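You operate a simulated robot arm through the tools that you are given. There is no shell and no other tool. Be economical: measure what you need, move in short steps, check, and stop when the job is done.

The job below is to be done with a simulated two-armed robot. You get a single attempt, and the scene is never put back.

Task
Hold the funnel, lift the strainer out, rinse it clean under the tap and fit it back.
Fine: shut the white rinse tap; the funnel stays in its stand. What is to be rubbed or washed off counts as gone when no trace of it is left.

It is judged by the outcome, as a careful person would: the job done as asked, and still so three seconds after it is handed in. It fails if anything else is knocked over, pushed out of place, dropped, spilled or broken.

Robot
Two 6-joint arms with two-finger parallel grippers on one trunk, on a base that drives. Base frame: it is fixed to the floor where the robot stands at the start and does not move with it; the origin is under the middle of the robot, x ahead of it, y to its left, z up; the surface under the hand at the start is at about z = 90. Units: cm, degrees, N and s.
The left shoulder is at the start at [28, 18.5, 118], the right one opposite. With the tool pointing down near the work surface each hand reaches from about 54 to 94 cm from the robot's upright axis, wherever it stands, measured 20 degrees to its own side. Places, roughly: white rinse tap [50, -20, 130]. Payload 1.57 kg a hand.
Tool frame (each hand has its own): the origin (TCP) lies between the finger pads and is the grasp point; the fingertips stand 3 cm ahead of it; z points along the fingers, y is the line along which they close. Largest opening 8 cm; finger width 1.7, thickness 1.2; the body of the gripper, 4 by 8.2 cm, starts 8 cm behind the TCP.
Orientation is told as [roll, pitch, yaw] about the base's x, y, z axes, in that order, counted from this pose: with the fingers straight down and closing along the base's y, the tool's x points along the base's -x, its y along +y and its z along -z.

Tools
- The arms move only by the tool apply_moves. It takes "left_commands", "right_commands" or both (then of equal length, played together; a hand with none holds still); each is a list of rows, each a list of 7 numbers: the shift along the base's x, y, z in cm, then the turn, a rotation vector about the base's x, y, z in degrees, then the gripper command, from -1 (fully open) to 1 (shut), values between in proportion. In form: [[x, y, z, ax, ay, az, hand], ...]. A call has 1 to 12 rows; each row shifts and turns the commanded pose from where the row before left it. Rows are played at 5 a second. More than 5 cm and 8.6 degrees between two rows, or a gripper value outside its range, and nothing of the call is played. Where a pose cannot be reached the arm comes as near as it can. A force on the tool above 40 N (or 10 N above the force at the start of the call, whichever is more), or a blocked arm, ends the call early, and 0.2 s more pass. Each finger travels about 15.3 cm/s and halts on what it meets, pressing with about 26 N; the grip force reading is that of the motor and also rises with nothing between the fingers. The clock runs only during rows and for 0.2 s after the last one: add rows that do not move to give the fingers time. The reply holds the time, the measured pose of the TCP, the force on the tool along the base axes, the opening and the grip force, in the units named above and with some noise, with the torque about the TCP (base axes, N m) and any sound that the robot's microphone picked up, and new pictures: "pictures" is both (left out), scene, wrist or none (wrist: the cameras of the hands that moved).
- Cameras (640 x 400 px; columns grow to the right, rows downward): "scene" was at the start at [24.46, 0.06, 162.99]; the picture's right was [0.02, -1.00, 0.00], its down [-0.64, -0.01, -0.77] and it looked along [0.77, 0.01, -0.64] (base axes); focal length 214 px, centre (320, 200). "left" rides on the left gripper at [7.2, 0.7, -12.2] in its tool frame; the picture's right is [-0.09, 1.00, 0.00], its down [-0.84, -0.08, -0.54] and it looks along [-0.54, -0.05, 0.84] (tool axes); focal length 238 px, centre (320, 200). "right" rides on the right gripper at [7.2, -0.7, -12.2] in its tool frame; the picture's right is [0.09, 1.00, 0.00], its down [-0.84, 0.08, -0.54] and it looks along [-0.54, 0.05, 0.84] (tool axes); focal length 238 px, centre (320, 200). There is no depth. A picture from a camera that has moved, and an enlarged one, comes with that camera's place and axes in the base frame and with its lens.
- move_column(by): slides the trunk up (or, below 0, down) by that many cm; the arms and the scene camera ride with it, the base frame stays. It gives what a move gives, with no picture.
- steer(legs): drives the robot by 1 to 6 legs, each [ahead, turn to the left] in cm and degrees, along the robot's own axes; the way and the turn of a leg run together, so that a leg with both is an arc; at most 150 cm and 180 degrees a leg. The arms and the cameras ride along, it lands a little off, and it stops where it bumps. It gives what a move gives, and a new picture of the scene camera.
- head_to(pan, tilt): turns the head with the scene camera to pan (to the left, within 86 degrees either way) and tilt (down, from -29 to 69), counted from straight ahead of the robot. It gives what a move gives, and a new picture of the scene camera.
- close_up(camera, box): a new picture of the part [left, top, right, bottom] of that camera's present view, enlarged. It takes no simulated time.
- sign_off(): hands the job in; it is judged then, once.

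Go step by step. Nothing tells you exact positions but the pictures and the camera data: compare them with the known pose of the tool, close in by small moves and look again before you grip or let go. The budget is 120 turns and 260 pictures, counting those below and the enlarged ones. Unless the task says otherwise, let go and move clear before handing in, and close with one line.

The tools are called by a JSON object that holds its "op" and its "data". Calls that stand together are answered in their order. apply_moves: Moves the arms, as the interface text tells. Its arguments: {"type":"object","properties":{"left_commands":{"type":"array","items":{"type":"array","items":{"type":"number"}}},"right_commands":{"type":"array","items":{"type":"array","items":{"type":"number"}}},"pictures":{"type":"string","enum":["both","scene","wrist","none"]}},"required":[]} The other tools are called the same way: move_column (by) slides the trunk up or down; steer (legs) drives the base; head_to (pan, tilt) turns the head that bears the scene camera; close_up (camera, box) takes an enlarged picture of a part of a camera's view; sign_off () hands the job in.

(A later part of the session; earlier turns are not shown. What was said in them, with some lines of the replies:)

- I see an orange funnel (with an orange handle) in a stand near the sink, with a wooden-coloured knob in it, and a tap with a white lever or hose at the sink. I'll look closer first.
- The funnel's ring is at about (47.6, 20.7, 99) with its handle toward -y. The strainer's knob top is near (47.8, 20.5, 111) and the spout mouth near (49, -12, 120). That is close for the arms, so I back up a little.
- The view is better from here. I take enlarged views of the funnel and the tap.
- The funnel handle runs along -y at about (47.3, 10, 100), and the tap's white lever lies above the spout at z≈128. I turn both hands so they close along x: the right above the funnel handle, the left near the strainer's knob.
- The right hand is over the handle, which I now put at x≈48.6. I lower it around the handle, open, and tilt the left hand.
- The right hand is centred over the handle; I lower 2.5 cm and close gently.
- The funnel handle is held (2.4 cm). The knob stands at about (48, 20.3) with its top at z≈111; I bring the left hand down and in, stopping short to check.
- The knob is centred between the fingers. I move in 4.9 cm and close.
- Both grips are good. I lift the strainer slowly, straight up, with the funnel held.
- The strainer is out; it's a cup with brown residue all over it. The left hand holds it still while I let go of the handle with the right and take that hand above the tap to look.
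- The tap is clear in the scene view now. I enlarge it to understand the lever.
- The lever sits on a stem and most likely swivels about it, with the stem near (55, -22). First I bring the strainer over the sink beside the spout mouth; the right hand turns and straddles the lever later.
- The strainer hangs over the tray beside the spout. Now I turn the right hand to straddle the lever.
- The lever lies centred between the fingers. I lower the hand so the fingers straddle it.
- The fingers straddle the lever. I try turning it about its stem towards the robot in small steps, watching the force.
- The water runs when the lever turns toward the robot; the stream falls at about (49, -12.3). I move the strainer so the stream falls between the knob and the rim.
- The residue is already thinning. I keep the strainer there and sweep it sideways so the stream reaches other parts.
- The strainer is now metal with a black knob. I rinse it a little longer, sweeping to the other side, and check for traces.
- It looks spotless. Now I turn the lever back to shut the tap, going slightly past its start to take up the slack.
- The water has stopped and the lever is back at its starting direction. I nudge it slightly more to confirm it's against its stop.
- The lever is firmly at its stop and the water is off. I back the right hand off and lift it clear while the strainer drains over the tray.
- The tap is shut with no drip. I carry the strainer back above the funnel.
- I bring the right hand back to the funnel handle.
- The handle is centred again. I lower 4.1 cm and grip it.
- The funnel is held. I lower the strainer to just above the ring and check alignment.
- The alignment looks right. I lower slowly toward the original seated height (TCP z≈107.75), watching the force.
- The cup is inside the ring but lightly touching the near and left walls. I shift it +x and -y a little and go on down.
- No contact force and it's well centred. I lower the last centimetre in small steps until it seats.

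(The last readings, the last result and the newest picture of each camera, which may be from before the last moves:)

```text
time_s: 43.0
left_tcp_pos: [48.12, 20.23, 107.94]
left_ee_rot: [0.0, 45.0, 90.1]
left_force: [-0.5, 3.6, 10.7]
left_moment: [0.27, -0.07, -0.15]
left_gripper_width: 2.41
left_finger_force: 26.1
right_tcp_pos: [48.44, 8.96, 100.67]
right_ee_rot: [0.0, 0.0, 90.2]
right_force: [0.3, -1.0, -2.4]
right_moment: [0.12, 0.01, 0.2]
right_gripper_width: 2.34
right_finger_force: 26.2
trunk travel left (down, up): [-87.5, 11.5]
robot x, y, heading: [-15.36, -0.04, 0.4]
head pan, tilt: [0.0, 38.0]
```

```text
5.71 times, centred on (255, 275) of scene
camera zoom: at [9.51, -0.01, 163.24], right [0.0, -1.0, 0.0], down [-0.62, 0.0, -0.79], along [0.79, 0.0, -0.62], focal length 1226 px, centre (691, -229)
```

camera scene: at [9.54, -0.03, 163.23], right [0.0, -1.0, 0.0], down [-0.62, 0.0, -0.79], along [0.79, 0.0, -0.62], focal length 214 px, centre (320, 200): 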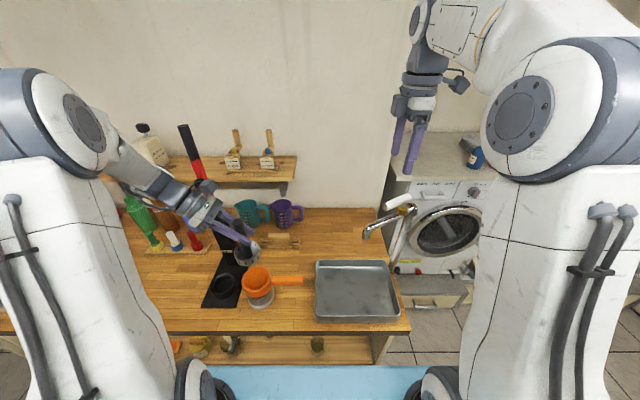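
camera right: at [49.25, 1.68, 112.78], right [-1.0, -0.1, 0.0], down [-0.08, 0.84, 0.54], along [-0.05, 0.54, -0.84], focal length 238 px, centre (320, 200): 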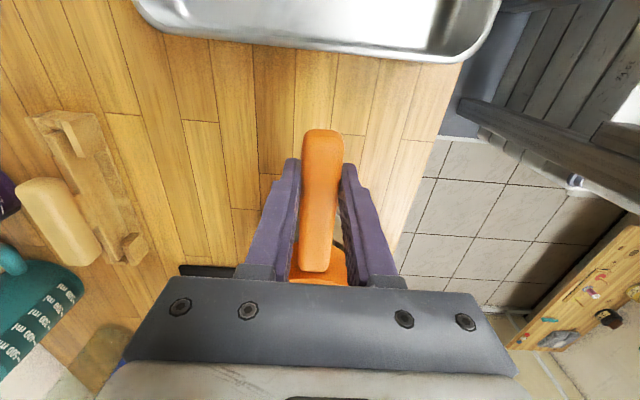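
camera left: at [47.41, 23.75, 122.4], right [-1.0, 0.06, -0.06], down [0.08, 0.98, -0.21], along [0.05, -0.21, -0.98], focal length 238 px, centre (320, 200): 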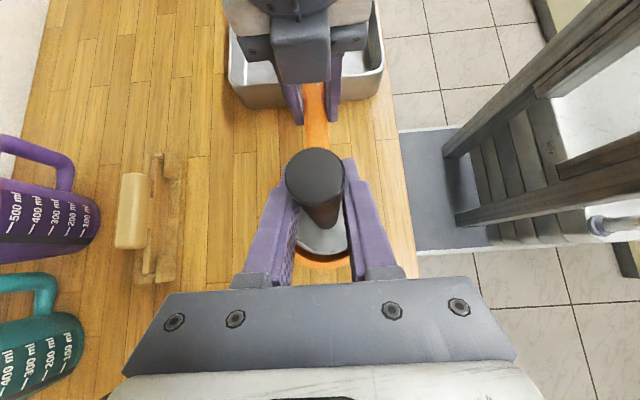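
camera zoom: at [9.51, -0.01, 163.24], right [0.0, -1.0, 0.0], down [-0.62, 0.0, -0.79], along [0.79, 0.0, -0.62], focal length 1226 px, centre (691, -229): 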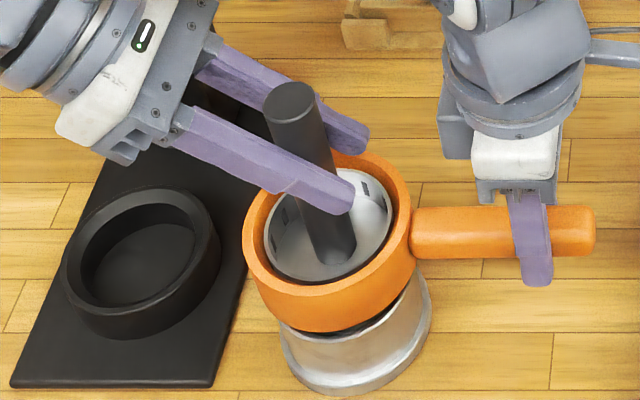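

It has bottomed out at about the original height with a 10 N push. I open the left hand and withdraw it along +y, then check the seating.

{"op": "apply_moves", "data": {"left_commands": [[0, 0, 0, 0, 0, 0, 0.4], [0, 0, 0, 0, 0, 0, 0], [0, 0, 0, 0, 0, 0, -0.6], [0, 0, 0, 0, 0, 0, -1], [0, 2, 0.3, 0, 0, 0, -1], [0, 3, 0.5, 0, 0, 0, -1], [0, 4, 1, 0, 0, 0, -1], [0, 3, 2, 0, 0, 0, -1]], "pictures": "wrist"}}

{"op": "close_up", "data": {"camera": "scene", "box": [210, 235, 310, 315]}}

{"op": "close_up", "data": {"camera": "left", "box": [240, 0, 400, 200]}}

```text
time_s: 44.8
left_tcp_pos: [48.16, 32.15, 111.77]
left_ee_rot: [0.3, 45.0, 90.3]
left_force: [-0.1, 0.2, 0.9]
left_moment: [-0.02, -0.01, 0.0]
left_gripper_width: 8.0
left_finger_force: 0.0
right_tcp_pos: [48.54, 8.73, 100.59]
right_ee_rot: [-0.1, 0.0, 90.2]
right_force: [-2.5, 1.7, 0.1]
right_moment: [0.13, 0.17, 0.3]
right_gripper_width: 2.33
right_finger_force: 26.1
trunk travel left (down, up): [-87.5, 11.5]
robot x, y, heading: [-15.2, 0.2, 0.2]
head pan, tilt: [0.0, 38.0]
camera left: at [47.26, 35.73, 125.46], right [-1.0, 0.06, -0.06], down [0.08, 0.97, -0.21], along [0.05, -0.21, -0.98], focal length 238 px, centre (320, 200)
```

left: 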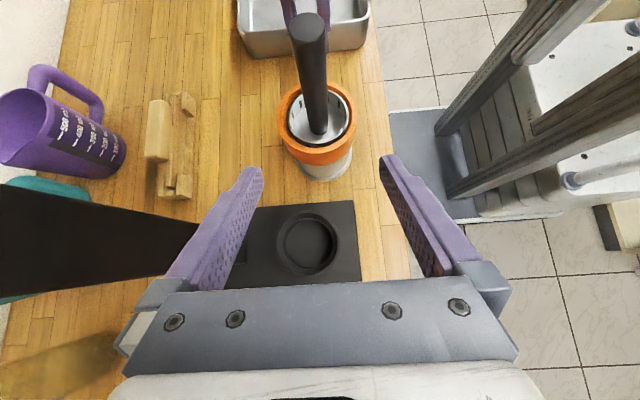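

```text
5.00 times, centred on (260, 275) of scene
camera zoom: at [9.53, -0.03, 163.23], right [0.0, -1.0, 0.0], down [-0.62, 0.0, -0.79], along [0.79, 0.0, -0.62], focal length 1072 px, centre (620, -175)
```

zoom: 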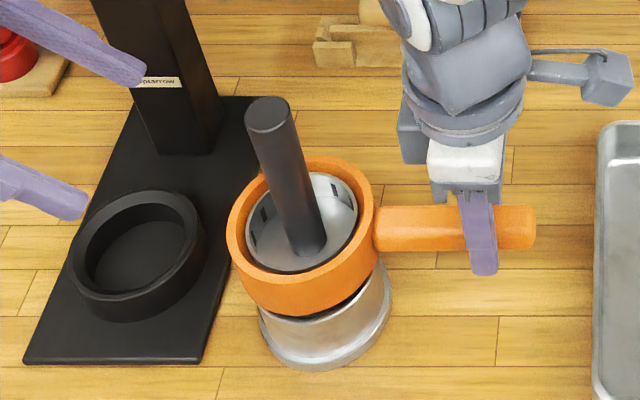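

```text
2.00 times, centred on (320, 100) of left
camera zoom: at [47.26, 35.73, 125.46], right [-1.0, 0.06, -0.06], down [0.08, 0.97, -0.21], along [0.05, -0.21, -0.98], focal length 477 px, centre (320, 400)
```

zoom: 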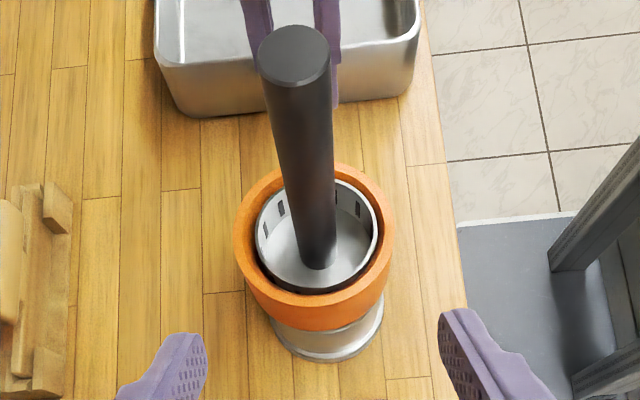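

The seating matches the initial picture: same rim gaps and height. I release the handle and lift the right hand clear.

{"op": "apply_moves", "data": {"left_commands": [[0, 2, 2, 0, 0, 0, -1], [0, 0, 0, 0, 0, 0, -1], [0, 0, 0, 0, 0, 0, -1], [0, 0, 3, 0, 0, 0, -1], [0, 0, 3, 0, 0, 0, -1], [0, 0, 3, 0, 0, 0, -1], [0, 0, 0, 0, 0, 0, -1], [0, 0, 0, 0, 0, 0, -1], [0, 0, 0, 0, 0, 0, -1], [0, 0, 0, 0, 0, 0, -1]], "right_commands": [[0, 0, 0, 0, 0, 0, 0.5], [0, 0, 0, 0, 0, 0, 0], [0, 0, 0, 0, 0, 0, -1], [0, 0, 0, 0, 0, 0, -1], [0, 0, 3, 0, 0, 0, -1], [0, 0, 5, 0, 0, 0, -1], [0, 0, 5, 0, 0, 0, -1], [0, 0, 5, 0, 0, 0, -1], [0, 0, 5, 0, 0, 0, -1], [0, 0, 5, 0, 0, 0, -1]]}}

{"op": "close_up", "data": {"camera": "scene", "box": [200, 190, 420, 330]}}

{"op": "close_up", "data": {"camera": "scene", "box": [190, 240, 320, 321]}}

```text
time_s: 47.0
left_tcp_pos: [48.24, 34.24, 122.67]
left_ee_rot: [0.2, 45.0, 90.1]
left_force: [-0.2, -0.8, -0.7]
left_moment: [0.01, 0.0, -0.01]
left_gripper_width: 8.02
left_finger_force: 0.1
right_tcp_pos: [48.81, 8.89, 128.51]
right_ee_rot: [0.0, 0.0, 90.2]
right_force: [0.1, 0.7, -0.2]
right_moment: [-0.01, 0.0, 0.02]
right_gripper_width: 7.98
right_finger_force: 0.0
trunk travel left (down, up): [-87.5, 11.5]
robot x, y, heading: [-15.26, 0.28, 0.2]
head pan, tilt: [0.0, 38.0]
camera scene: at [9.53, -0.03, 163.22], right [0.0, -1.0, 0.0], down [-0.62, 0.0, -0.79], along [0.79, 0.0, -0.62], focal length 214 px, centre (320, 200)
camera right: at [49.4, 1.75, 140.67], right [-1.0, -0.1, 0.0], down [-0.08, 0.84, 0.54], along [-0.05, 0.54, -0.84], focal length 238 px, centre (320, 200)
camera left: at [47.37, 37.74, 136.4], right [-1.0, 0.06, -0.06], down [0.08, 0.98, -0.21], along [0.05, -0.21, -0.98], focal length 238 px, centre (320, 200)
```

scene: 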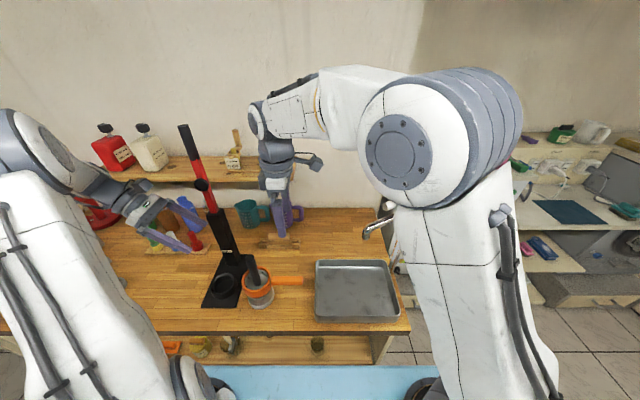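
right: 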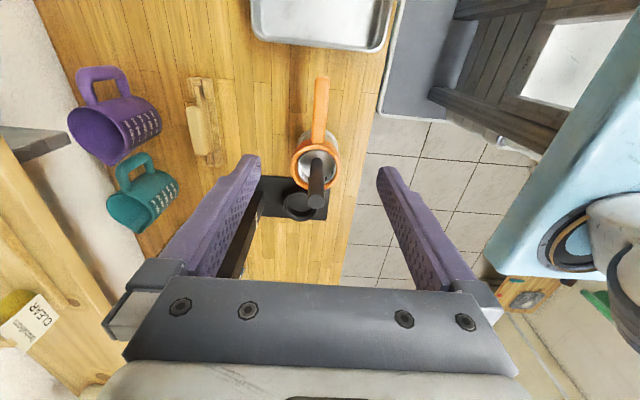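
left: 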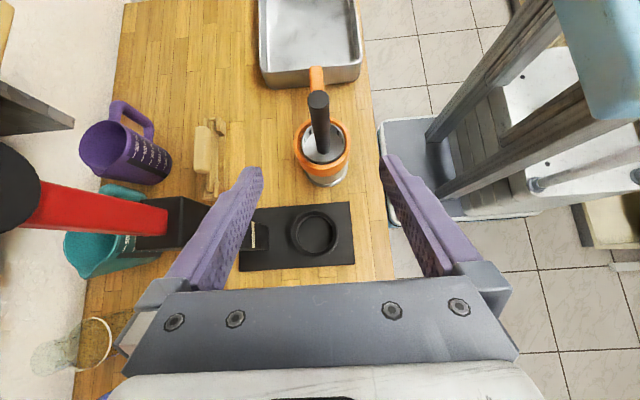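

```text
2.86 times, centred on (310, 260) of scene
camera zoom: at [9.53, -0.03, 163.22], right [0.0, -1.0, 0.0], down [-0.62, 0.0, -0.79], along [0.79, 0.0, -0.62], focal length 613 px, centre (349, 29)
```

zoom: 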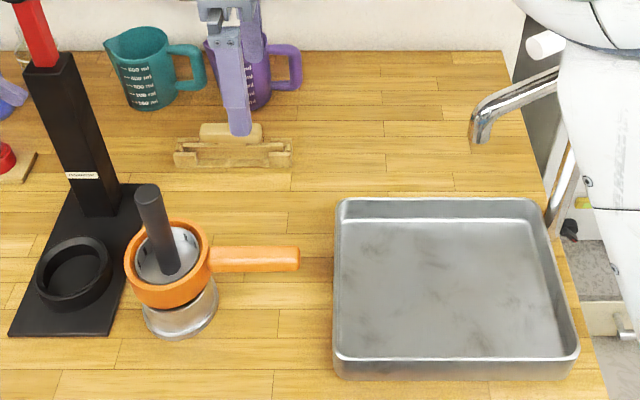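

```text
4.92 times, centred on (255, 280) of scene
camera zoom: at [9.53, -0.03, 163.22], right [0.0, -1.0, 0.0], down [-0.62, 0.0, -0.79], along [0.79, 0.0, -0.62], focal length 1056 px, centre (640, -196)
```

zoom: 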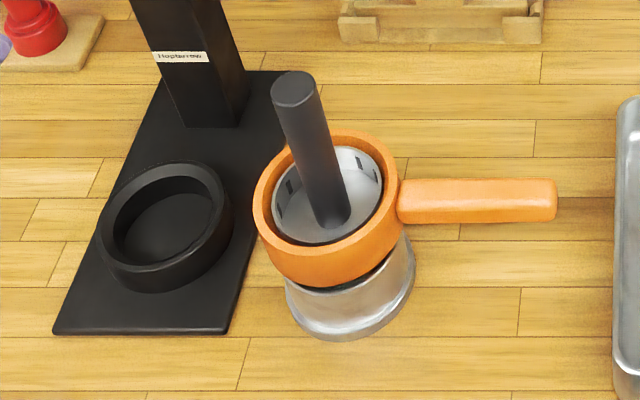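

The clean strainer is seated in the funnel, which sits level in its stand. The tap is shut, both hands are clear and nothing else has moved. I hand the job in.

{"op": "sign_off", "data": {}}

```text
The job is handed in.
```

The strainer is rinsed clean and fitted back in the funnel, which is still in its stand. The white rinse tap is shut and both hands are clear.
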